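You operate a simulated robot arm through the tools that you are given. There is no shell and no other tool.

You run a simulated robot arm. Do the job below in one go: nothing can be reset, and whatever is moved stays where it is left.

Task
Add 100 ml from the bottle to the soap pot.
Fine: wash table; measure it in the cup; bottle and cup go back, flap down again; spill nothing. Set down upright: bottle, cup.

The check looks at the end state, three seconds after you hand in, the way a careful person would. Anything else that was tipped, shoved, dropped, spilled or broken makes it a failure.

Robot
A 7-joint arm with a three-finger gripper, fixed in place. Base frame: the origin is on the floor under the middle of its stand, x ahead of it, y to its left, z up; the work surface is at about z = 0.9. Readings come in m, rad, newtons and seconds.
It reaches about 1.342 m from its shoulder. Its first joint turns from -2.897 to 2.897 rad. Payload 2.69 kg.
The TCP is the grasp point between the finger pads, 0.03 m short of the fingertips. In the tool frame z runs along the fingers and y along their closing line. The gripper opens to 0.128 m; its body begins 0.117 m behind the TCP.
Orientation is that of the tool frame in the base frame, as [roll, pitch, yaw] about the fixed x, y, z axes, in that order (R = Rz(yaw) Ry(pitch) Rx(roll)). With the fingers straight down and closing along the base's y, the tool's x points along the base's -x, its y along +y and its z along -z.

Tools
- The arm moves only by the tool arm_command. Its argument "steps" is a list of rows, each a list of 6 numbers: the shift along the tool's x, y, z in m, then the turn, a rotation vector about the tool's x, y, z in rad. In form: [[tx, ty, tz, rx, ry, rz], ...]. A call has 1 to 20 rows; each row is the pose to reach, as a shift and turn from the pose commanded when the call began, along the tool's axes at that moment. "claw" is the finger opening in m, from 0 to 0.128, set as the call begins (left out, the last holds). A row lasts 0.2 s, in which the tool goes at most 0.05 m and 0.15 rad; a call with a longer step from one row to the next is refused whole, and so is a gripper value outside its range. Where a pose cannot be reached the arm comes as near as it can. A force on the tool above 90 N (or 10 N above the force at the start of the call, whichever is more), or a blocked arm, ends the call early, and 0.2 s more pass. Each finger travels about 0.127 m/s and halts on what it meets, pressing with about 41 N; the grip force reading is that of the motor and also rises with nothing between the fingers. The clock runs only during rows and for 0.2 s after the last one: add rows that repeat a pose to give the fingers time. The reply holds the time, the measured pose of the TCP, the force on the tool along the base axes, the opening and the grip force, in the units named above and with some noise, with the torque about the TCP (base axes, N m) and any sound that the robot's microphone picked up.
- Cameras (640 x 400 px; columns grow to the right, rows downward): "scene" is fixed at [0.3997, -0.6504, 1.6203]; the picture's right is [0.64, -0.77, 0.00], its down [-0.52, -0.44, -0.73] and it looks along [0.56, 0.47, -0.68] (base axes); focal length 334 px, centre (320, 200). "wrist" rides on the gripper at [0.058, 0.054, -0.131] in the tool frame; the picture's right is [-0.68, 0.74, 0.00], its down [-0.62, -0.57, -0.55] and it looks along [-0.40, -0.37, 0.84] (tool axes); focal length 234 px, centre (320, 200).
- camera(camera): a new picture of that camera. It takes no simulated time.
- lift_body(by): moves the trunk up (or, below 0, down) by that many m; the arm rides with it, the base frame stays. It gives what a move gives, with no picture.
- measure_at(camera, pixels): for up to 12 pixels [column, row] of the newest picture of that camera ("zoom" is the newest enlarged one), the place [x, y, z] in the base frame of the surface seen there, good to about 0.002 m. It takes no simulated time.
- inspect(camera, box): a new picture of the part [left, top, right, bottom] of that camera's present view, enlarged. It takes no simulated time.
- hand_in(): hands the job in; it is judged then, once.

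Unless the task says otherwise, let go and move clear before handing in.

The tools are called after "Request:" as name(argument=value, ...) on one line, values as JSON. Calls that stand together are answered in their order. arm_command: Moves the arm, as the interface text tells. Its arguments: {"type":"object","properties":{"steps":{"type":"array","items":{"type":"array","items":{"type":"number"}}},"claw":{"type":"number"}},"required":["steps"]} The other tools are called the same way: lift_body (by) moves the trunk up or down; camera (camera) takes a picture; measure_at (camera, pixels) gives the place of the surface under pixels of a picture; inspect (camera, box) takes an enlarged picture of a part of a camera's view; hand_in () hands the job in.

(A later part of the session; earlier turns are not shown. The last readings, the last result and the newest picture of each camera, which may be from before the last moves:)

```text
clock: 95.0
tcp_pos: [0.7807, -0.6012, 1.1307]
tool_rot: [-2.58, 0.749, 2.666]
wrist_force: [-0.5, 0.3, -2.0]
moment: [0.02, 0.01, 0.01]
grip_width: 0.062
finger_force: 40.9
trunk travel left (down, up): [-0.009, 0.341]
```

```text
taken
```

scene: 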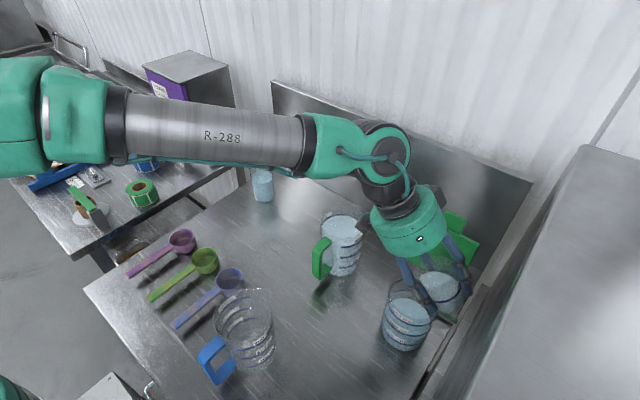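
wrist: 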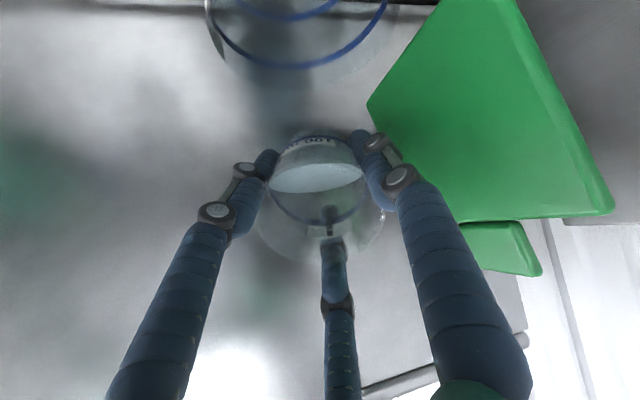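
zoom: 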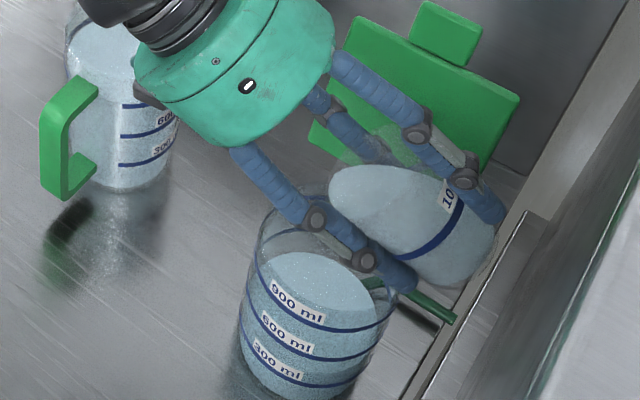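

There's still no flow at 52°, with the surface close to the lip. I'll tip another 6° slowly.

Request:
arm_command(steps=[[-0.0008, -0.0004, -0.0013, 0.0174, -0.0303, 0], [-0.0015, -0.0009, -0.0025, 0.0347, -0.0606, 0], [-0.0023, -0.0013, -0.0038, 0.0521, -0.0909, 0], [-0.0023, -0.0013, -0.0038, 0.0521, -0.0909, 0]])

Request:
inspect(camera="scene", box=[340, 210, 480, 350])

Request:
camera(camera="wrist")

```text
clock: 96.0
tcp_pos: [0.779, -0.6007, 1.133]
tool_rot: [-2.474, 0.824, 2.74]
wrist_force: [0.2, 0.8, -1.5]
moment: [-0.02, -0.01, -0.02]
grip_width: 0.0622
finger_force: 40.9
trunk travel left (down, up): [-0.009, 0.341]
```

```text
2.86 times, centred on (410, 280) of scene
```

zoom: 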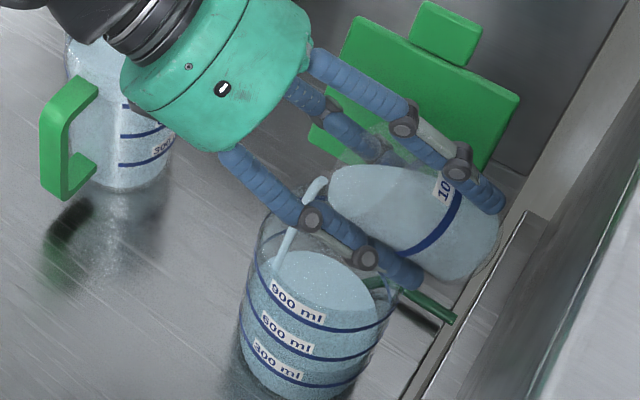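

```text
taken
```

wrist: 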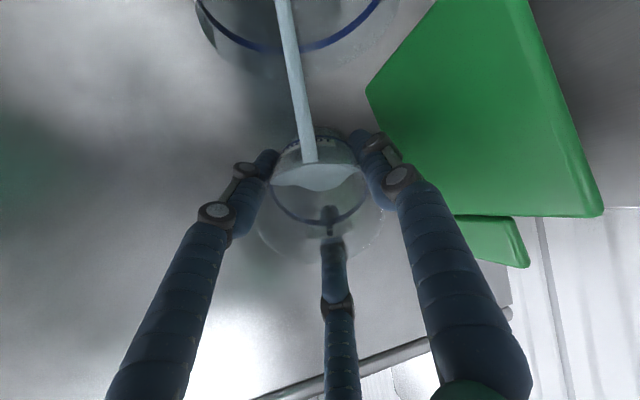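

It's flowing: the stream leaves the lip near (315,190) in the zoom and goes into the pot around (280,262). It looks close to one side, so I'll check exactly where it falls relative to the pot wall.

Request:
inspect(camera="scene", box=[385, 240, 455, 320])

Request:
measure_at(camera="wrist", pixels=[[305, 140], [300, 110], [295, 80], [290, 50], [285, 20], [282, 5]])

```text
5.00 times, centred on (420, 280) of scene
```

zoom: 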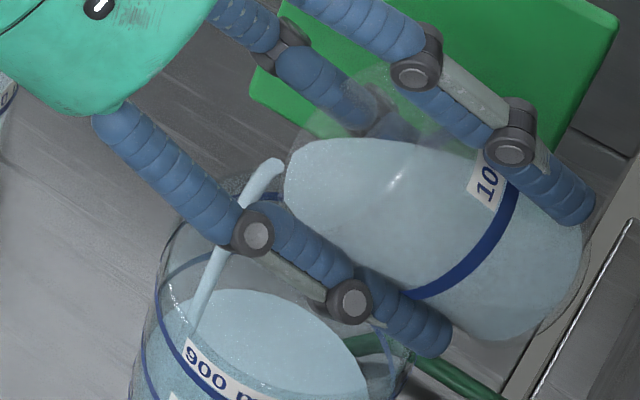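

```text
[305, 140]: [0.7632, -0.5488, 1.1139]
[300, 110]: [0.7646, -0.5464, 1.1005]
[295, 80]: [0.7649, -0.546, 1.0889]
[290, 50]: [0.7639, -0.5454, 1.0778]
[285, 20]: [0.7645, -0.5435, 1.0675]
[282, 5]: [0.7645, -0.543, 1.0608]
```

The stream passes z=1.06 at (0.7645, −0.543), about 3.1 cm from the pot's centre with inner radius 4.9 cm, so it goes in safely. I'll shift the lip 8 mm further toward the centre as I keep tipping slowly.

Request:
arm_command(steps=[[-0.0025, -0.0014, 0.0024, 0, 0, 0], [-0.0037, -0.0021, 0.006, 0, 0, 0], [-0.0037, -0.0021, 0.0067, 0, 0, 0], [-0.0045, -0.0026, 0.005, 0.0174, -0.0303, 0], [-0.0052, -0.003, 0.004, 0.0347, -0.0606, 0], [-0.0059, -0.0034, 0.0029, 0.0521, -0.0909, 0], [-0.0059, -0.0034, 0.0029, 0.0521, -0.0909, 0], [-0.0059, -0.0034, 0.0029, 0.0521, -0.0909, 0]])

Request:
inspect(camera="scene", box=[365, 220, 465, 340])

Request:
camera(camera="wrist")

```text
clock: 97.8
tcp_pos: [0.7805, -0.6059, 1.1397]
tool_rot: [-2.352, 0.892, 2.832]
wrist_force: [-0.3, -0.6, -1.2]
moment: [-0.01, -0.01, -0.02]
grip_width: 0.0622
finger_force: 41.7
trunk travel left (down, up): [-0.009, 0.341]
```

```text
3.33 times, centred on (415, 280) of scene
```

zoom: 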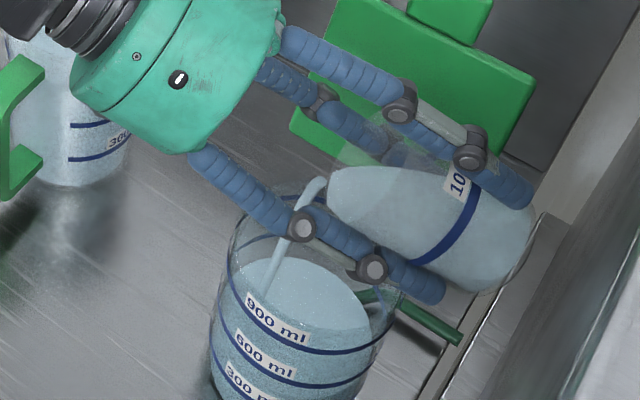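

```text
taken
```

wrist: 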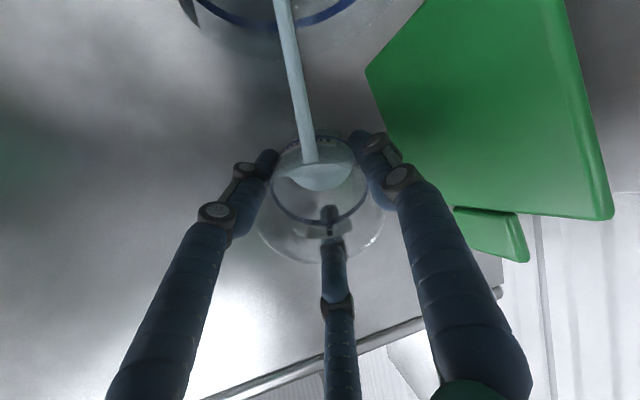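

The stream is well inside the pot now. I'll keep tipping slowly to 72°.

Request:
arm_command(steps=[[0, 0, 0, 0, 0, 0], [-0.0008, -0.0004, -0.0013, 0.0174, -0.0303, 0], [-0.0015, -0.0009, -0.0026, 0.0347, -0.0606, 0], [-0.0023, -0.0013, -0.0038, 0.0521, -0.0909, 0], [-0.003, -0.0017, -0.0051, 0.0694, -0.1212, 0], [-0.003, -0.0017, -0.0051, 0.0694, -0.1212, 0], [-0.003, -0.0017, -0.0051, 0.0694, -0.1212, 0]])

Request:
inspect(camera="scene", box=[365, 220, 465, 340])

Request:
camera(camera="wrist")

```text
clock: 99.4
tcp_pos: [0.7804, -0.6045, 1.1454]
tool_rot: [-2.156, 0.968, 2.989]
wrist_force: [1.5, 0.6, 0.2]
moment: [0.01, 0.02, -0.01]
grip_width: 0.0623
finger_force: 41.1
trunk travel left (down, up): [-0.009, 0.341]
```

```text
3.33 times, centred on (415, 280) of scene
```

zoom: 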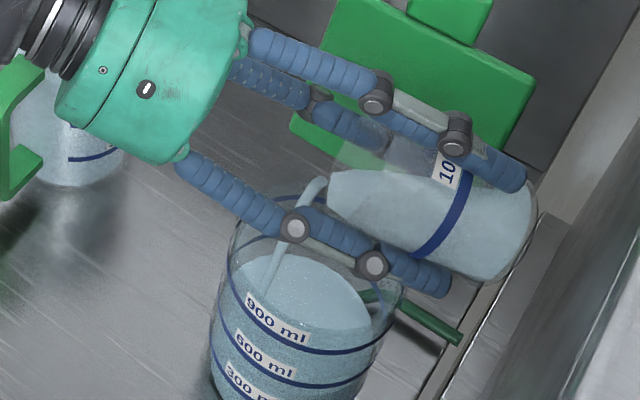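

```text
taken
```

wrist: 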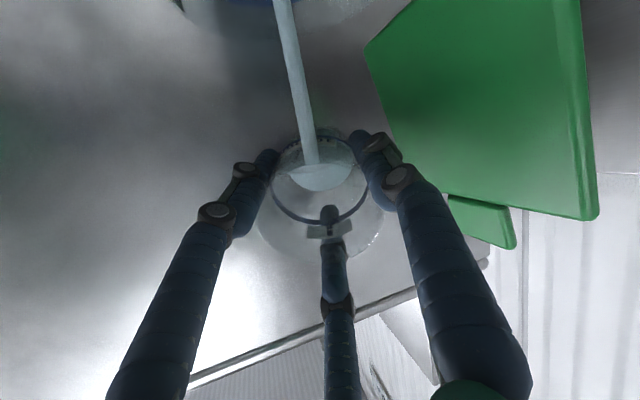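

The flow remains steady and inside. I'll hold briefly, then go on to 82°.

Request:
arm_command(steps=[[0, 0, 0, 0, 0, 0], [0, 0, 0, 0, 0, 0], [-0.0007, -0.0004, -0.0013, 0.0174, -0.0303, 0], [-0.0014, -0.0008, -0.0026, 0.0347, -0.0606, 0], [-0.0022, -0.0012, -0.0039, 0.0521, -0.0909, 0], [-0.0029, -0.0016, -0.0052, 0.0694, -0.1212, 0], [-0.0036, -0.002, -0.0065, 0.0868, -0.1515, 0], [-0.0036, -0.002, -0.0065, 0.0868, -0.1515, 0], [-0.0036, -0.002, -0.0065, 0.0868, -0.1515, 0]])

Request:
camera(camera="scene")

Request:
inspect(camera="scene", box=[320, 200, 470, 340])

Request:
camera(camera="wrist")

```text
clock: 101.4
tcp_pos: [0.7777, -0.5978, 1.1507]
tool_rot: [-1.854, 1.031, -3.038]
wrist_force: [0.7, 0.2, -1.5]
moment: [0.02, 0.01, 0.01]
grip_width: 0.0622
finger_force: 40.8
trunk travel left (down, up): [-0.009, 0.341]
```

```text
taken
```

scene: 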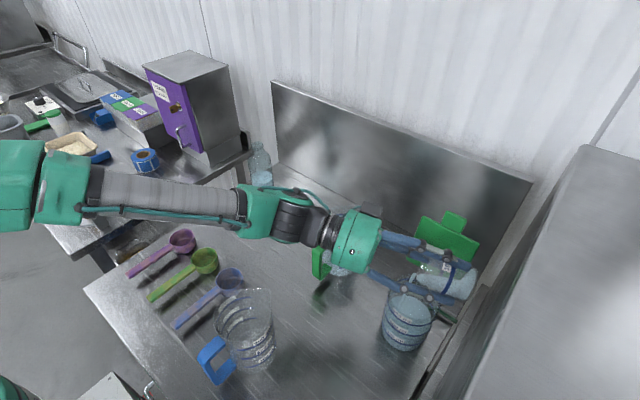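

```text
2.86 times, centred on (395, 270) of scene
```

zoom: 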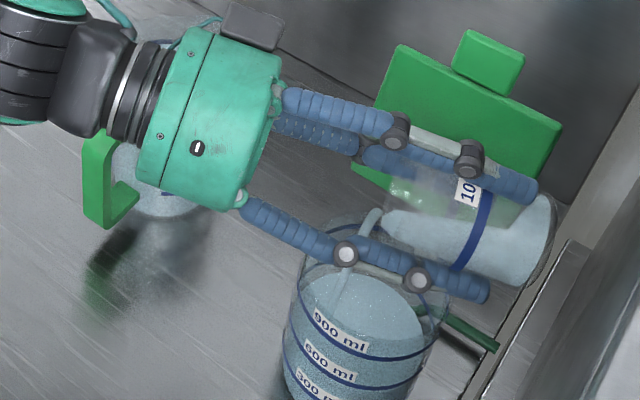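

```text
taken
```

wrist: 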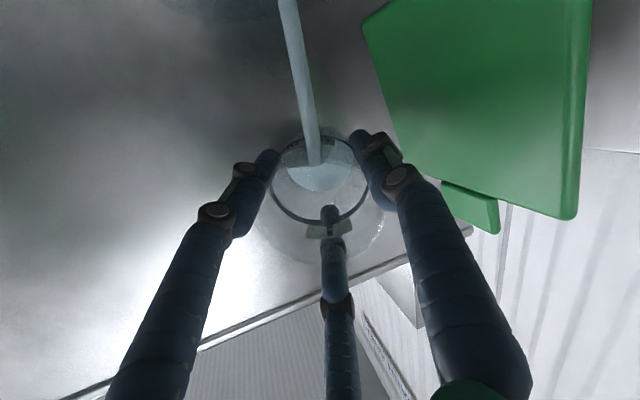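

The gripper body is at z≥1.09 above the green jug's ~1.05, and the stream is still inside. I'll let it run, then continue to 92°.

Request:
arm_command(steps=[[0, 0, 0, 0, 0, 0], [0, 0, 0, 0, 0, 0], [0, 0, 0, 0, 0, 0], [-0.0007, -0.0004, -0.0013, 0.0174, -0.0303, 0], [-0.0014, -0.0008, -0.0026, 0.0347, -0.0606, 0], [-0.0021, -0.0012, -0.0038, 0.0521, -0.0909, 0], [-0.0028, -0.0016, -0.0051, 0.0694, -0.1212, 0], [-0.0035, -0.002, -0.0064, 0.0868, -0.1515, 0], [-0.0035, -0.002, -0.0064, 0.0868, -0.1515, 0], [-0.0035, -0.002, -0.0064, 0.0868, -0.1515, 0], [-0.0035, -0.002, -0.0064, 0.0868, -0.1515, 0]])

Request:
inspect(camera="scene", box=[350, 200, 480, 340])

Request:
camera(camera="wrist")

```text
clock: 103.8
tcp_pos: [0.7772, -0.594, 1.1552]
tool_rot: [-1.511, 1.049, -2.74]
wrist_force: [-0.7, -0.1, -0.1]
moment: [-0.01, 0.02, 0.03]
grip_width: 0.0622
finger_force: 40.7
trunk travel left (down, up): [-0.009, 0.341]
```

```text
2.86 times, centred on (415, 270) of scene
```

zoom: 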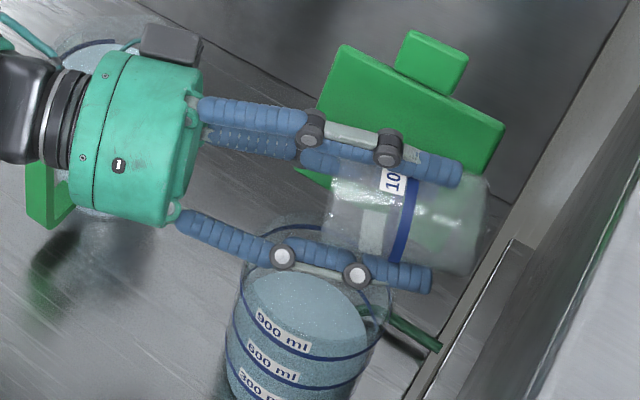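

```text
taken
```

wrist: 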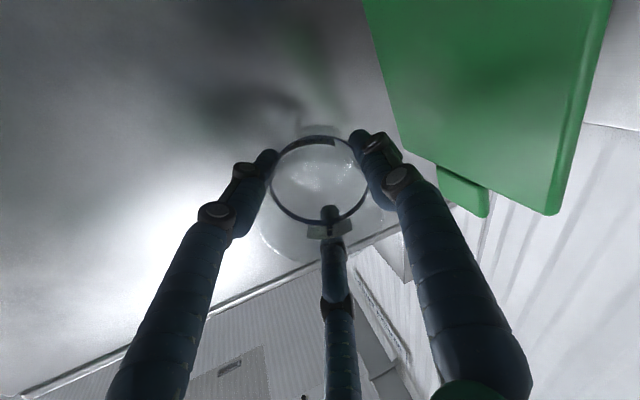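

The cup looks empty. I'll tip 5° further and hold a second to drain the last drops.

Request:
arm_command(steps=[[-0.0006, -0.0004, -0.0011, 0.0145, -0.0253, 0], [-0.0013, -0.0007, -0.0022, 0.0289, -0.0505, 0], [-0.0019, -0.0011, -0.0033, 0.0434, -0.0758, 0], [-0.0019, -0.0011, -0.0033, 0.0434, -0.0758, 0], [-0.0019, -0.0011, -0.0033, 0.0434, -0.0758, 0], [-0.0019, -0.0011, -0.0033, 0.0434, -0.0758, 0], [-0.0019, -0.0011, -0.0033, 0.0434, -0.0758, 0]])

Request:
inspect(camera="scene", box=[380, 230, 480, 340])

Request:
inspect(camera="wrist", box=[240, 90, 400, 290])

```text
clock: 105.4
tcp_pos: [0.7754, -0.5902, 1.1573]
tool_rot: [-1.34, 1.038, -2.59]
wrist_force: [-0.3, 0.5, -0.5]
moment: [0.01, 0.03, 0.0]
grip_width: 0.062
finger_force: 40.2
trunk travel left (down, up): [-0.009, 0.341]
```

```text
3.64 times, centred on (430, 285) of scene
```

zoom: 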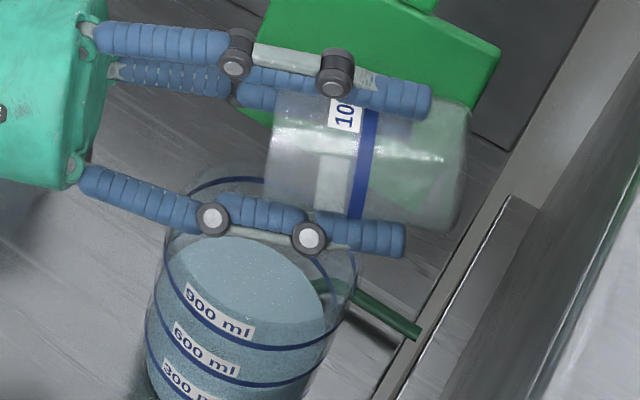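

```text
2.00 times, centred on (320, 190) of wrist
```

zoom: 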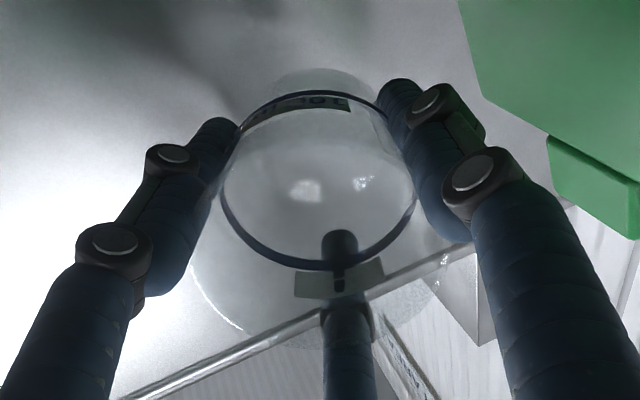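

The cup is empty and the pot's level has risen. I'll tip the cup upright again while drawing it back and up from the pot, reversing the approach.

Request:
arm_command(steps=[[-0.0032, -0.0021, -0.0065, -0.0601, 0.105, 0], [-0.0065, -0.0042, -0.0131, -0.1203, 0.2099, 0], [-0.0097, -0.0063, -0.0196, -0.1804, 0.3149, 0], [-0.013, -0.0084, -0.0261, -0.2406, 0.4198, 0], [-0.0162, -0.0105, -0.0326, -0.3007, 0.5248, 0], [-0.0195, -0.0126, -0.0392, -0.3609, 0.6297, 0], [-0.0227, -0.0147, -0.0457, -0.421, 0.7347, 0], [-0.0259, -0.0167, -0.0522, -0.4812, 0.8396, 0], [-0.0292, -0.0188, -0.0588, -0.5413, 0.9446, 0], [-0.0324, -0.0209, -0.0653, -0.6015, 1.0495, 0], [-0.0357, -0.023, -0.0718, -0.6617, 1.1545, 0], [-0.0389, -0.0251, -0.0783, -0.7218, 1.2594, 0], [-0.0422, -0.0272, -0.0849, -0.782, 1.3644, 0], [-0.0454, -0.0293, -0.0914, -0.8421, 1.4693, 0], [-0.0454, -0.0293, -0.0914, -0.8421, 1.4693, 0]])

Request:
camera(camera="scene")

Request:
inspect(camera="scene", box=[350, 200, 490, 360])

```text
clock: 108.6
tcp_pos: [0.7392, -0.4996, 1.1992]
tool_rot: [3.138, -0.008, 2.443]
wrist_force: [0.9, 0.2, -0.5]
moment: [0.05, 0.04, -0.02]
grip_width: 0.0624
finger_force: 40.4
trunk travel left (down, up): [-0.009, 0.341]
```

```text
taken
```

scene: 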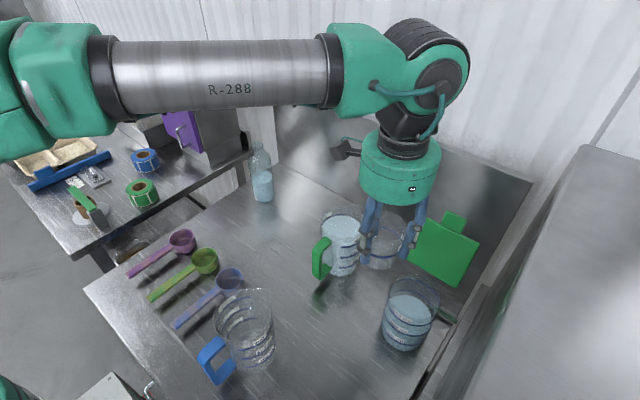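

```text
2.50 times, centred on (420, 280) of scene
```

zoom: 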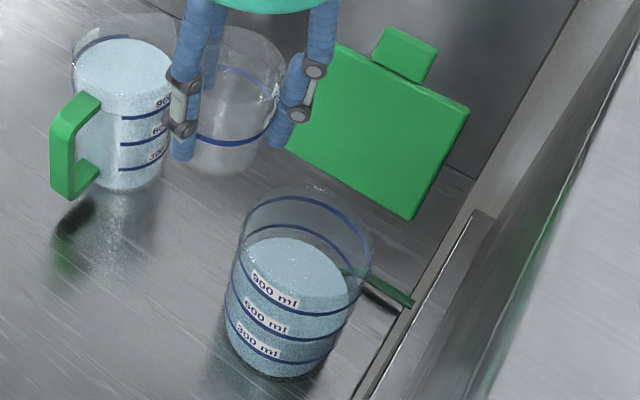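

No spills are visible: the pot has risen and the table is dry. Next I'll carry the empty cup back the same way, undoing the turn as I go.

Request:
arm_command(steps=[[0.0158, 0.0085, 0, 0, 0, -0.1018], [0.0316, 0.017, 0, 0, 0, -0.2036], [0.0475, 0.0255, 0, 0, 0, -0.3054], [0.0633, 0.034, 0, 0, 0, -0.4072], [0.0791, 0.0425, 0, 0, 0, -0.509], [0.0949, 0.051, 0, 0, 0, -0.6109], [0.1107, 0.0595, 0, 0, 0, -0.7127], [0.1265, 0.068, 0, 0, 0, -0.8145], [0.1424, 0.0765, 0, 0, 0, -0.9163], [0.1582, 0.085, 0, 0, 0, -1.0181], [0.174, 0.0935, 0, 0, 0, -1.1199], [0.1898, 0.102, 0, 0, 0, -1.2217], [0.1898, 0.102, 0, 0, 0, -1.2217]])

```text
clock: 111.4
tcp_pos: [0.6597, -0.2972, 1.2018]
tool_rot: [3.136, 0.0, -2.619]
wrist_force: [0.3, -0.2, 0.0]
moment: [-0.01, -0.02, 0.02]
grip_width: 0.0623
finger_force: 41.3
trunk travel left (down, up): [-0.009, 0.341]
```

Now I'll carry it over to above its original spot at (0.8895, −0.1495).

Request:
arm_command(steps=[[-0.0341, 0.0017, 0, 0, 0, 0], [-0.0682, 0.0033, 0, 0, 0, 0], [-0.1023, 0.005, 0, 0, 0, 0], [-0.1364, 0.0067, 0, 0, 0, 0], [-0.1705, 0.0083, 0, 0, 0, 0], [-0.2046, 0.01, 0, 0, 0, 0], [-0.2387, 0.0116, 0, 0, 0, 0], [-0.2728, 0.0133, 0, 0, 0, 0], [-0.2728, 0.0133, 0, 0, 0, 0], [-0.2728, 0.0133, 0, 0, 0, 0]])

Request:
camera(camera="scene")

Request:
camera(camera="wrist")

```text
clock: 113.6
tcp_pos: [0.8909, -0.1537, 1.2014]
tool_rot: [3.135, 0.001, -2.62]
wrist_force: [0.5, 0.5, 0.0]
moment: [0.0, -0.02, 0.0]
grip_width: 0.0621
finger_force: 41.4
trunk travel left (down, up): [-0.009, 0.341]
```

```text
taken
```

scene: 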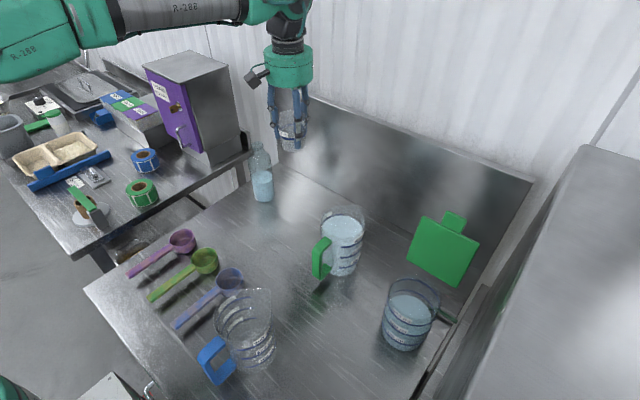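

```text
taken
```

wrist: 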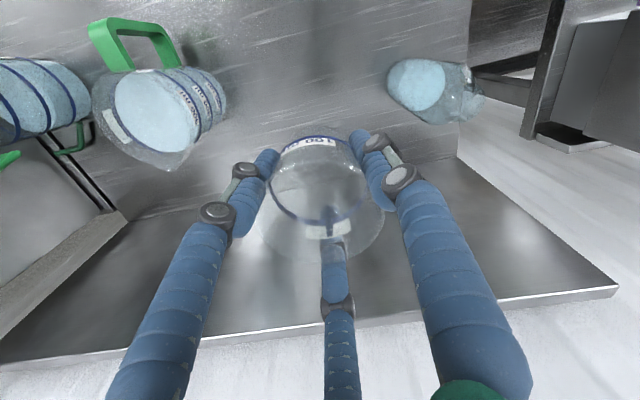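

The cup is over its spot, 4 mm off in y. I'll correct that while descending to just above the table.

Request:
arm_command(steps=[[-0.0002, 0.001, 0.02, 0, 0, 0], [-0.0004, 0.0023, 0.05, 0, 0, 0], [-0.0004, 0.0023, 0.085, 0, 0, 0], [-0.0004, 0.0023, 0.12, 0, 0, 0], [-0.0004, 0.0023, 0.155, 0, 0, 0], [-0.0004, 0.0023, 0.19, 0, 0, 0], [-0.0004, 0.0023, 0.22, 0, 0, 0], [-0.0004, 0.0023, 0.238, 0, 0, 0], [-0.0004, 0.0023, 0.245, 0, 0, 0], [-0.0004, 0.0023, 0.245, 0, 0, 0]])

Request:
inspect(camera="scene", box=[240, 130, 340, 235])

```text
clock: 115.8
tcp_pos: [0.8882, -0.1478, 0.956]
tool_rot: [3.136, 0.001, -2.621]
wrist_force: [-0.2, 0.7, -0.1]
moment: [0.03, -0.01, 0.01]
grip_width: 0.062
finger_force: 41.0
trunk travel left (down, up): [-0.009, 0.341]
```

```text
3.81 times, centred on (290, 182) of scene
```

zoom: 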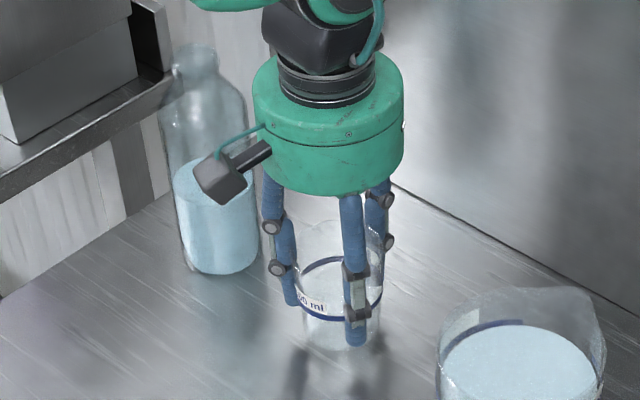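

The cup's base is about 8 mm above the table. I'll go down slowly with a 2 mm trim, watching the force.

Request:
arm_command(steps=[[0, -0.001, 0.002, 0, 0, 0], [0.0002, -0.002, 0.004, 0, 0, 0], [0.0002, -0.002, 0.0055, 0, 0, 0], [0.0002, -0.002, 0.0065, 0, 0, 0], [0.0002, -0.002, 0.0065, 0, 0, 0]])

```text
clock: 117.0
tcp_pos: [0.8893, -0.151, 0.9506]
tool_rot: [3.136, 0.0, -2.622]
wrist_force: [-0.7, 0.2, 0.2]
moment: [-0.02, 0.0, 0.0]
grip_width: 0.0622
finger_force: 41.0
trunk travel left (down, up): [-0.009, 0.341]
```

Request:
arm_command(steps=[[0, 0, 0.0007, 0, 0, 0], [0, 0, 0.0014, 0, 0, 0], [0, 0, 0.002, 0, 0, 0], [0, 0, 0.002, 0, 0, 0]])

Request:
inspect(camera="scene", box=[270, 180, 320, 230])

```text
clock: 118.0
tcp_pos: [0.8892, -0.1498, 0.9488]
tool_rot: [3.135, 0.001, -2.621]
wrist_force: [-0.8, -0.1, -0.7]
moment: [0.01, 0.03, -0.01]
grip_width: 0.0621
finger_force: 40.5
trunk travel left (down, up): [-0.009, 0.341]
```

```text
8.00 times, centred on (295, 205) of scene
```

zoom: 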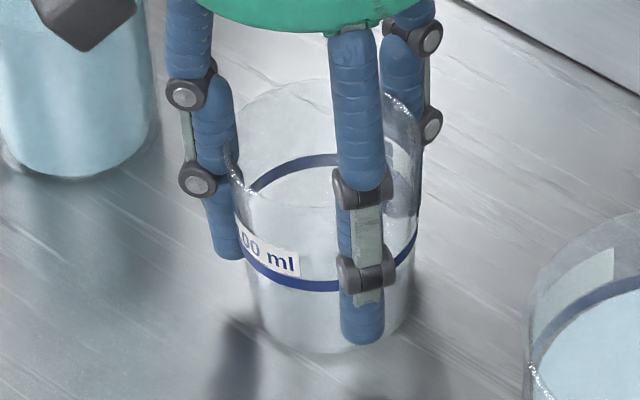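

The TCP is at z=0.9488, practically the height where I picked it up, with no clear contact force yet. I'll go down another millimetre in tiny rows.

Request:
arm_command(steps=[[0, 0, 0.0004, 0, 0, 0], [0, 0, 0.0008, 0, 0, 0], [0, 0, 0.001, 0, 0, 0], [0, 0, 0.001, 0, 0, 0]])

```text
clock: 119.0
tcp_pos: [0.8908, -0.1491, 0.9473]
tool_rot: [3.138, 0.004, -2.62]
wrist_force: [-1.2, 0.9, 4.0]
moment: [0.14, 0.07, 0.04]
grip_width: 0.0621
finger_force: 41.0
trunk travel left (down, up): [-0.009, 0.341]
```

The force rose to +4 N, so the cup is seated on the table. I'll open the fingers and check it.

Request:
arm_command(steps=[[0, 0, 0, 0, 0, 0], [0, 0, 0, 0, 0, 0], [0, 0, 0, 0, 0, 0], [0, 0, 0, 0, 0, 0]], claw=0.128)

Request:
camera(camera="wrist")

Request:
inspect(camera="scene", box=[240, 130, 340, 235])

```text
clock: 120.0
tcp_pos: [0.8901, -0.1504, 0.9478]
tool_rot: [3.136, 0.001, -2.618]
wrist_force: [-0.3, 0.8, 0.1]
moment: [-0.02, -0.04, -0.02]
grip_width: 0.128
finger_force: 0.0
trunk travel left (down, up): [-0.009, 0.341]
```

```text
taken
```

wrist: 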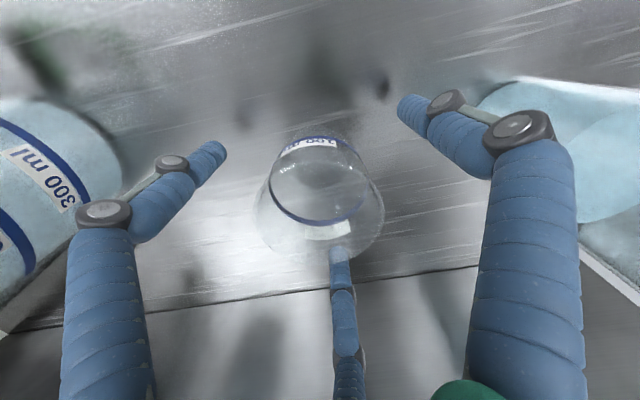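

```text
3.81 times, centred on (290, 182) of scene
```

zoom: 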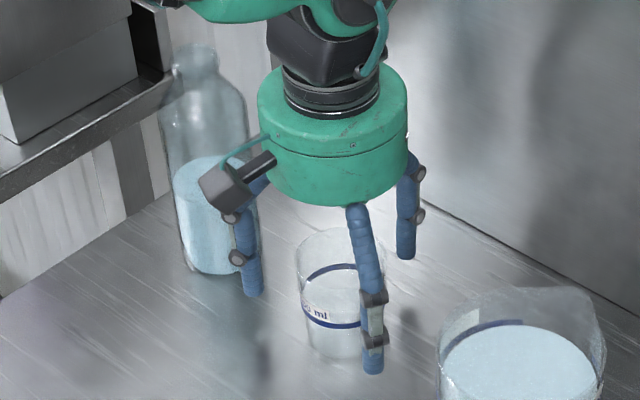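

The cup stands empty in its place with the fingers clear of it. I'll rise straight up with the trunk so nothing is brushed.

Request:
lift_body(by=0.34)

Request:
camera(camera="scene")

Request:
inspect(camera="scene", box=[240, 130, 340, 235])

```text
clock: 123.3
tcp_pos: [0.8894, -0.1503, 1.287]
tool_rot: [3.137, 0.0, -2.621]
wrist_force: [-1.3, 0.2, 0.0]
moment: [0.03, 0.0, 0.03]
grip_width: 0.1278
finger_force: 0.1
trunk travel left (down, up): [-0.349, 0.001]
```

```text
taken
```

scene: 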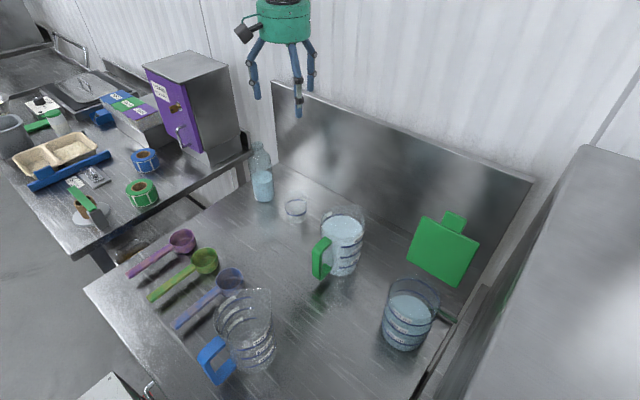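

```text
3.81 times, centred on (290, 182) of scene
```

zoom: 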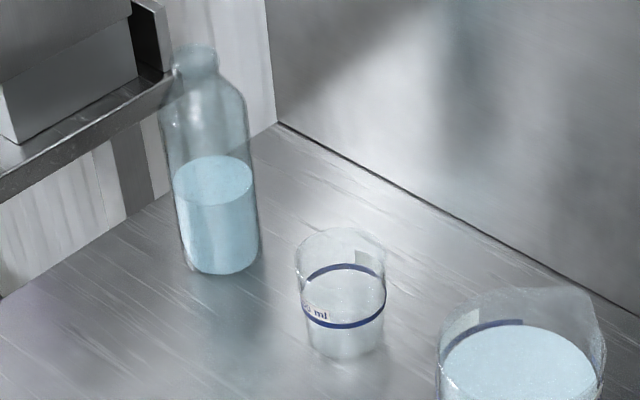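

The bottle and cup are both upright in their places and the table is dry. I'll check the pot's new level and re-measure the open flap before closing it.

Request:
inspect(camera="scene", box=[375, 200, 495, 350])

Request:
measure_at(camera="scene", pixels=[[405, 305], [412, 308], [418, 302], [425, 230], [470, 245], [455, 275], [418, 248], [440, 250], [453, 222], [445, 218], [463, 222], [458, 232]])

```text
2.67 times, centred on (435, 275) of scene
```

zoom: 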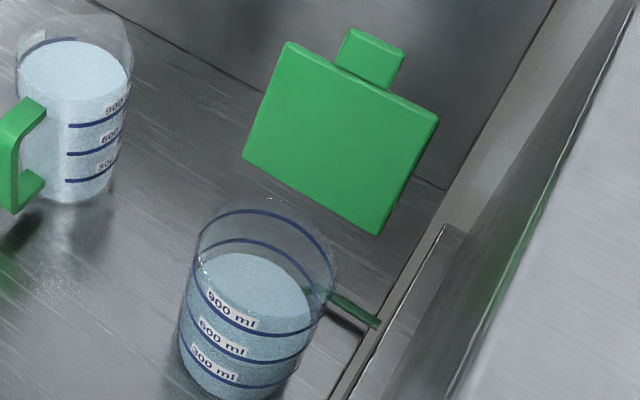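

```text
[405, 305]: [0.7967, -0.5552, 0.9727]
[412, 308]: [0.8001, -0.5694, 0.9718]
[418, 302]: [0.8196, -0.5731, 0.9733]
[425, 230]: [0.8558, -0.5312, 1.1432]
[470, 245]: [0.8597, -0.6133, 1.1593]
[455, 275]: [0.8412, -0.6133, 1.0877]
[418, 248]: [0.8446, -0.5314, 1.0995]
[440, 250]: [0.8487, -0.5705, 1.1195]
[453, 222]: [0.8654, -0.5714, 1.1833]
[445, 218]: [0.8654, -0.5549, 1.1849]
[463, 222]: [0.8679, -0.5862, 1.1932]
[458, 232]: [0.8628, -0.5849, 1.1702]
```

The pot's level rose from z≈0.960 to 0.9727, consistent with 100 ml added. The flap's face runs from (0.841, z 1.088) to (0.868, z 1.193). I'll bring the gripper above its top edge with the fingers set to straddle it, one behind and two in front, so I can pull it over and lower it gently.

Request:
arm_command(steps=[[0.0122, -0.0173, -0.001, 0, 0, 0], [0.0366, -0.0519, -0.0022, 0, 0, 0], [0.061, -0.0866, -0.0036, 0, 0, 0], [0.0854, -0.1212, -0.0051, 0, 0, 0], [0.1098, -0.1558, -0.0066, 0, 0, 0], [0.1341, -0.1905, -0.008, 0, 0, 0], [0.1585, -0.2251, -0.0095, 0, 0, 0], [0.1829, -0.2597, -0.011, 0, 0, 0], [0.2073, -0.2944, -0.0124, 0, 0, 0], [0.2317, -0.329, -0.014, 0, 0, 0], [0.2439, -0.3463, -0.0146, 0, 0, 0], [0.2439, -0.3463, -0.0146, 0, 0, 0], [0.2439, -0.3463, -0.0146, 0, 0, 0]], claw=0.08)

Request:
camera(camera="scene")

Request:
camera(camera="wrist")

```text
clock: 126.2
tcp_pos: [0.8501, -0.5725, 1.301]
tool_rot: [3.137, 0.001, -2.622]
wrist_force: [-0.1, -0.8, 0.1]
moment: [0.01, 0.01, -0.02]
grip_width: 0.08
finger_force: 0.0
trunk travel left (down, up): [-0.349, 0.001]
```

```text
taken
```

scene: 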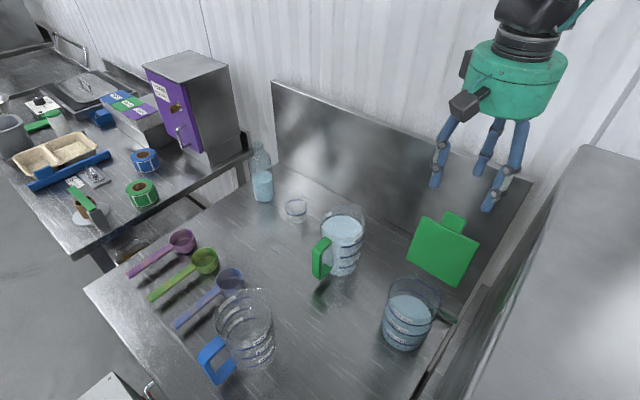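

```text
taken
```

wrist: 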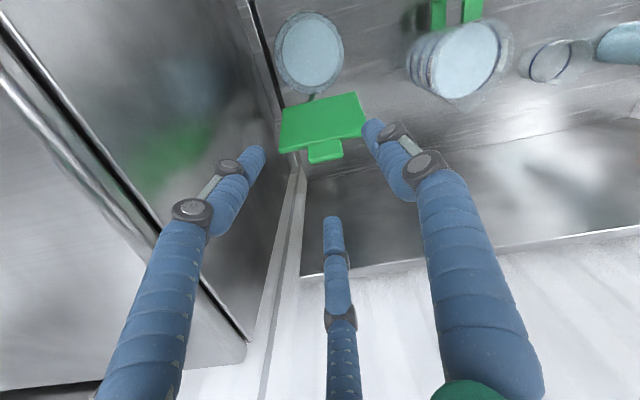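

The gripper is above the flap at (0.850, −0.5725, 1.301), and the wrist view shows the flap at (320,130) between the two front fingers and the rear one. I'll verify the fingertip positions against the flap before descending.

Request:
measure_at(camera="wrist", pixels=[[258, 152], [255, 165], [372, 125], [378, 138], [332, 218], [333, 235], [335, 260], [320, 115], [300, 140], [355, 120], [325, 155], [315, 150]])

```text
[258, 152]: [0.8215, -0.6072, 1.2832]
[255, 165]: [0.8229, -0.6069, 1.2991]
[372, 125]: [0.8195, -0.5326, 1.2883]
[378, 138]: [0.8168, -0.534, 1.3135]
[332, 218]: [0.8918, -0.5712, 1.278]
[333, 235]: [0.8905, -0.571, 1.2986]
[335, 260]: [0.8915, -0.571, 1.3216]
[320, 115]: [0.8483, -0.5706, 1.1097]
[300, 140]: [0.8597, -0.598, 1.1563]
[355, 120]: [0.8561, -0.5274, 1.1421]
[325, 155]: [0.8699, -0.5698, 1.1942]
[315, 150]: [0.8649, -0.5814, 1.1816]
```

The rear finger's inner face is at x≈0.891, just behind the tab top at ≈0.88, and the front pair is at x≈0.82–0.835, so they straddle the flap. I'll lower straight down with the trunk.

Request:
lift_body(by=-0.16)

Request:
camera(camera="wrist")

Request:
inspect(camera="scene", box=[370, 120, 530, 320])

```text
clock: 128.0
tcp_pos: [0.8509, -0.5715, 1.1413]
tool_rot: [3.137, 0.002, -2.621]
wrist_force: [-0.3, 0.1, -0.1]
moment: [-0.01, -0.02, -0.02]
grip_width: 0.0799
finger_force: 0.0
trunk travel left (down, up): [-0.189, 0.161]
```

```text
taken
```

wrist: 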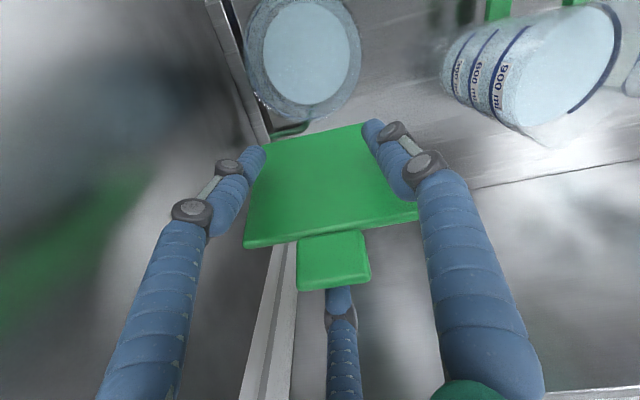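

```text
2.00 times, centred on (450, 220) of scene
```

zoom: 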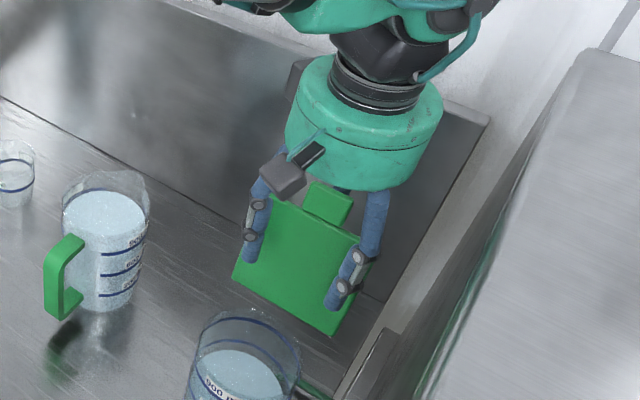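

The flap sits between the front fingers and the rear one. I'll pull slowly toward −x by about 5 cm to bring it past vertical, so it can settle onto the front fingers.

Request:
arm_command(steps=[[0.0069, 0.004, 0, 0, 0, 0], [0.0139, 0.008, 0, 0, 0, 0], [0.0208, 0.0119, 0, 0, 0, 0], [0.0278, 0.0159, 0, 0, 0, 0], [0.0347, 0.0199, 0, 0, 0, 0], [0.0399, 0.0229, 0, 0, 0, 0], [0.0443, 0.0254, 0, 0, 0, 0], [0.0443, 0.0254, 0, 0, 0, 0]])

Request:
camera(camera="wrist")

Request:
inspect(camera="scene", box=[370, 140, 510, 340])

```text
clock: 129.8
tcp_pos: [0.7993, -0.5714, 1.1406]
tool_rot: [3.137, 0.0, -2.619]
wrist_force: [0.2, 0.8, 0.5]
moment: [0.0, -0.03, 0.01]
grip_width: 0.0797
finger_force: 0.0
trunk travel left (down, up): [-0.189, 0.161]
```

```text
taken
```

wrist: 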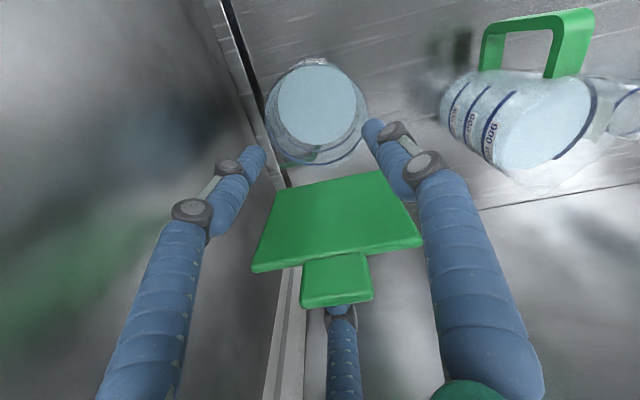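

```text
2.00 times, centred on (440, 240) of scene
```

zoom: 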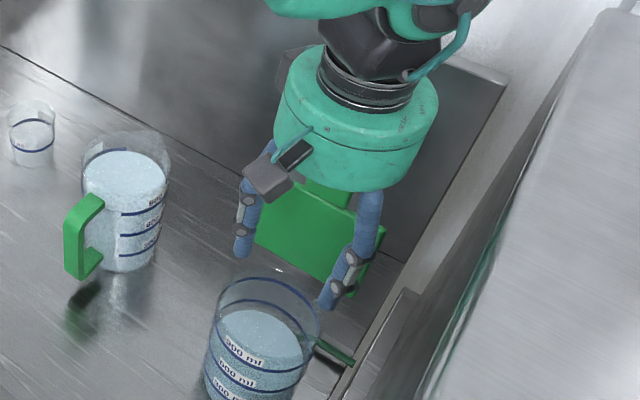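

The flap has followed the rear finger, so I'll measure its present angle.

Request:
measure_at(camera="wrist", pixels=[[330, 195], [300, 210], [370, 200], [340, 240], [290, 250], [390, 235], [335, 290], [350, 265]])

```text
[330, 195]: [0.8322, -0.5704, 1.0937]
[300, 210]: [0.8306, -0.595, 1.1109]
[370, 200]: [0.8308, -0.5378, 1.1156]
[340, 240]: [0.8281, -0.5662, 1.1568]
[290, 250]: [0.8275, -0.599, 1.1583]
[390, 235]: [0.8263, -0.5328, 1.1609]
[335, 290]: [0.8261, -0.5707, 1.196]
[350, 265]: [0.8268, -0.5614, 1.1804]
```

The flap is about 3° past vertical toward closing. I'll wait a second to see whether it falls or holds by friction.

Request:
arm_command(steps=[[0, 0, 0, 0, 0, 0], [0, 0, 0, 0, 0, 0], [0, 0, 0, 0, 0, 0], [0, 0, 0, 0, 0, 0]])

Request:
camera(camera="wrist")

Request:
measure_at(camera="wrist", pixels=[[330, 195], [300, 215], [370, 205], [340, 240], [290, 250], [390, 235], [335, 290]])

```text
clock: 130.8
tcp_pos: [0.7989, -0.5716, 1.1415]
tool_rot: [3.137, -0.001, -2.623]
wrist_force: [0.0, -0.1, -0.2]
moment: [-0.02, 0.04, 0.01]
grip_width: 0.08
finger_force: 0.1
trunk travel left (down, up): [-0.189, 0.161]
```

```text
taken
```

wrist: 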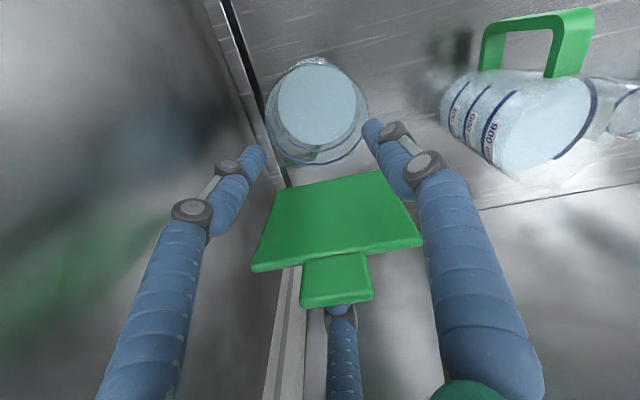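

```text
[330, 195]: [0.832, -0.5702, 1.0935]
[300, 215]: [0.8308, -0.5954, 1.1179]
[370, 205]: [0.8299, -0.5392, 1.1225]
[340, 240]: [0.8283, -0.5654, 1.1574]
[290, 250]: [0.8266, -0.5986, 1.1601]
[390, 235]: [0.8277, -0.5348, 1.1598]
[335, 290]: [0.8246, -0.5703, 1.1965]
```

The flap holds there by hinge friction. I'll keep pulling slowly, with the rear fingertip pushing on its back and the front pair ready to catch it.

Request:
arm_command(steps=[[0.0052, 0.003, 0, 0, 0, 0], [0.0104, 0.006, 0, 0, 0, 0], [0.0156, 0.009, 0, 0, 0, 0], [0.0208, 0.0119, 0, 0, 0, 0], [0.0208, 0.0119, 0, 0, 0, 0]])

Request:
camera(camera="wrist")

Request:
measure_at(camera="wrist", pixels=[[330, 210], [300, 230], [370, 220], [340, 250], [290, 260], [390, 245], [335, 290], [335, 310]])

Request:
inspect(camera="scene", box=[370, 160, 500, 340])

```text
clock: 132.0
tcp_pos: [0.775, -0.5714, 1.1406]
tool_rot: [3.136, 0.0, -2.621]
wrist_force: [-0.4, -0.9, 0.2]
moment: [0.0, 0.01, 0.02]
grip_width: 0.0798
finger_force: 0.1
trunk travel left (down, up): [-0.189, 0.161]
```

```text
taken
```

wrist: 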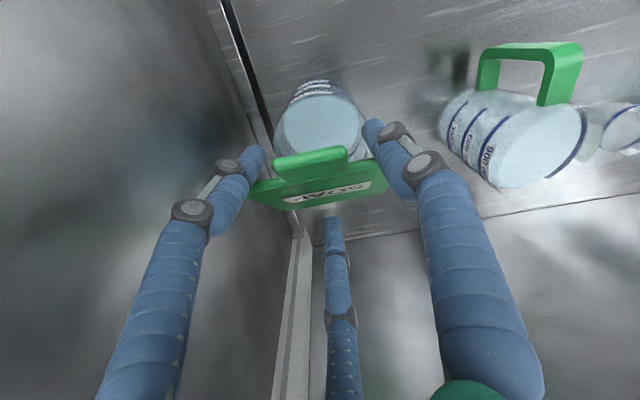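

```text
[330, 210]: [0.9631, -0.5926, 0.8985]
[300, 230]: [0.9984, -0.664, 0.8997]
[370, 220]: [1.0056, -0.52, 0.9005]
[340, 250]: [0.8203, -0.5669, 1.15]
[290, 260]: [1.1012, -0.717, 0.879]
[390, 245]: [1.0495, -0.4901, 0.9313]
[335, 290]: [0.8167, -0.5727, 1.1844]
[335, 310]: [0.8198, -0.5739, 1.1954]
```

```text
2.22 times, centred on (435, 250) of scene
```

zoom: 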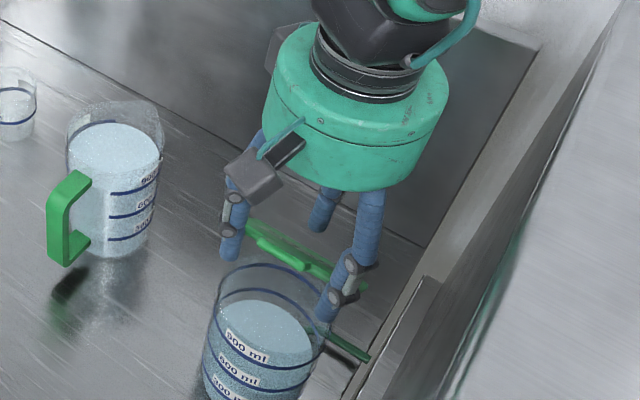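

The flap has tipped forward and is resting against the front fingers, with the SOAP label visible at (320,190) in the wrist view. I'll measure its angle.

Request:
measure_at(camera="wrist", pixels=[[310, 158], [290, 165], [330, 155], [320, 175], [265, 190], [375, 180], [320, 195], [300, 200], [360, 195], [258, 200]])

```text
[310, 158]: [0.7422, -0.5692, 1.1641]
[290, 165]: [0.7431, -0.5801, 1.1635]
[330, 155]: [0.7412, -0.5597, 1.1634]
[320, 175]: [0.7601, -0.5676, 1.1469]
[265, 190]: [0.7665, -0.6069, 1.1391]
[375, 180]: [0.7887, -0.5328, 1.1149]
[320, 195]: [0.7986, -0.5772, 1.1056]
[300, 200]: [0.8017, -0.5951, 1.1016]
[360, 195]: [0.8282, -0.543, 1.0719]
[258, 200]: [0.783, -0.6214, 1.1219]
```

The flap is at 47°, resting on the front pair as planned. I'll lower it further by moving −x and slightly down, keeping the rear fingertip just above its top face.

Request:
arm_command(steps=[[0.0055, 0.0031, 0.0035, 0, 0, 0], [0.011, 0.0063, 0.007, 0, 0, 0], [0.0165, 0.0094, 0.0106, 0, 0, 0], [0.02, 0.0114, 0.0166, 0, 0, 0], [0.0234, 0.0134, 0.0226, 0, 0, 0], [0.0234, 0.0134, 0.0226, 0, 0, 0]])

Request:
camera(camera="wrist")

Request:
inspect(camera="scene", box=[370, 180, 490, 340])

Request:
measure_at(camera="wrist", pixels=[[300, 150], [310, 165], [330, 180], [310, 190], [340, 195], [280, 190], [355, 185], [270, 195]])

```text
clock: 133.4
tcp_pos: [0.7487, -0.5716, 1.1174]
tool_rot: [3.138, 0.001, -2.62]
wrist_force: [0.2, 0.7, 0.5]
moment: [-0.03, 0.0, 0.05]
grip_width: 0.0801
finger_force: 0.6
trunk travel left (down, up): [-0.189, 0.161]
```

```text
taken
```

wrist: 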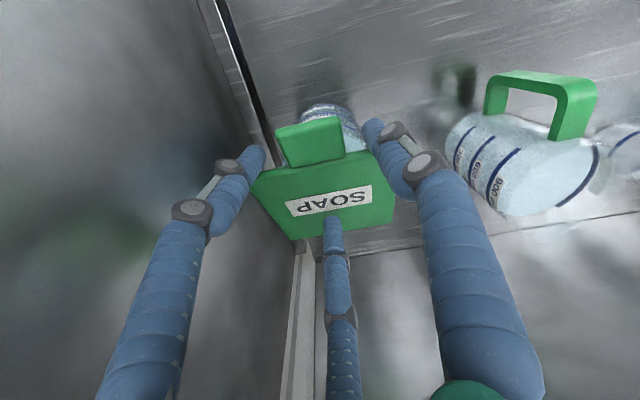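

```text
2.50 times, centred on (430, 260) of scene
```

zoom: 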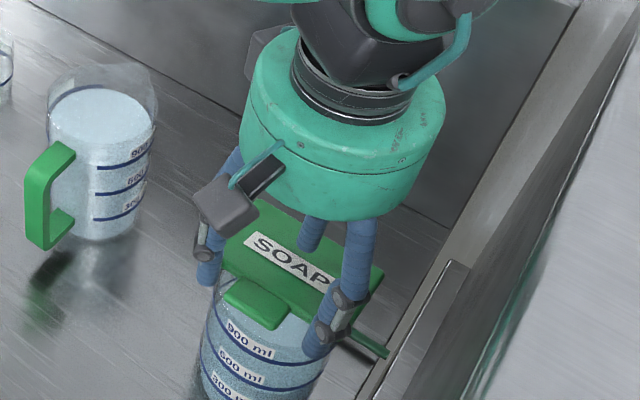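

```text
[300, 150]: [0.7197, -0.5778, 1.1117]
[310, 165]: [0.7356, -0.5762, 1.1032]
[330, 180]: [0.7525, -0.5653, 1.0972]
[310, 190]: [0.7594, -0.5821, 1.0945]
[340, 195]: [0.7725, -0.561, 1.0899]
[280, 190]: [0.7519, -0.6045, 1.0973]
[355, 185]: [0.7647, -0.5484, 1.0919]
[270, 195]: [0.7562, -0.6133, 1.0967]
```

The flap is down to about 22°. I'll ease it a bit lower and then slip the front fingers off its edge so that it settles closed.

Request:
arm_command(steps=[[0.0029, 0.0017, 0.0047, 0, 0, 0], [0.0058, 0.0033, 0.0085, 0, 0, 0], [0.0089, 0.0051, 0.0085, 0, 0, 0], [0.0115, 0.0066, 0.0085, 0, 0, 0], [0.0115, 0.0066, 0.0085, 0, 0, 0]])

Request:
camera(camera="wrist")

Request:
measure_at(camera="wrist", pixels=[[300, 150], [310, 165], [330, 180], [310, 190], [340, 195], [280, 190], [355, 185], [270, 195]])

Request:
inspect(camera="scene", box=[370, 180, 490, 340])

```text
clock: 134.6
tcp_pos: [0.7352, -0.5707, 1.1104]
tool_rot: [3.136, -0.001, -2.62]
wrist_force: [0.2, -0.4, -0.3]
moment: [-0.02, 0.0, 0.01]
grip_width: 0.0799
finger_force: 0.1
trunk travel left (down, up): [-0.189, 0.161]
```

```text
taken
```

wrist: 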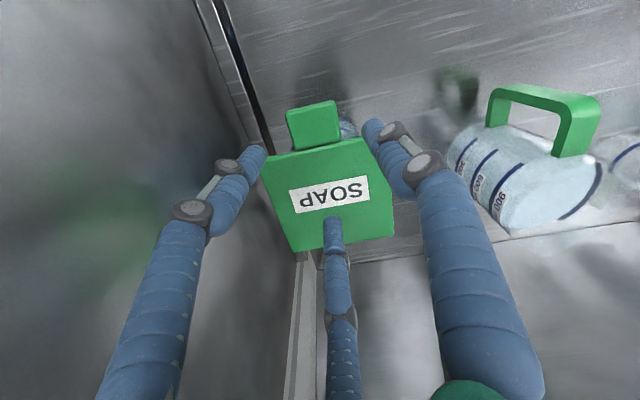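

```text
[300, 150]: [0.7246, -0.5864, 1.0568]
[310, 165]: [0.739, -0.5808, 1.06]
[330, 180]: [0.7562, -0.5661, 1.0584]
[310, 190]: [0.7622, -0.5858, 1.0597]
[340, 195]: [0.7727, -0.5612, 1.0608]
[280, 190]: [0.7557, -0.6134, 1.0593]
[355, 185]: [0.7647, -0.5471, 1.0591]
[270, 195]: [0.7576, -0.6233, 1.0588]
```

```text
2.50 times, centred on (430, 260) of scene
```

zoom: 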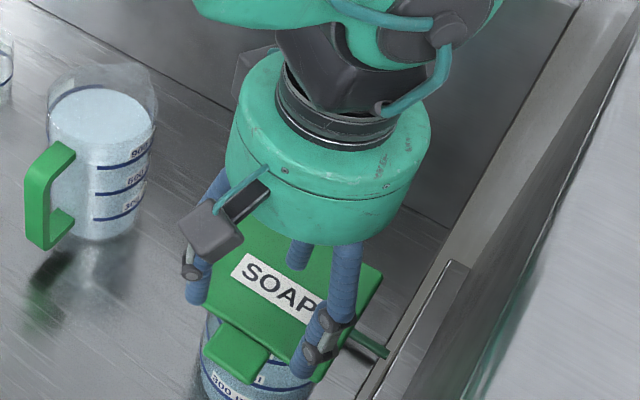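

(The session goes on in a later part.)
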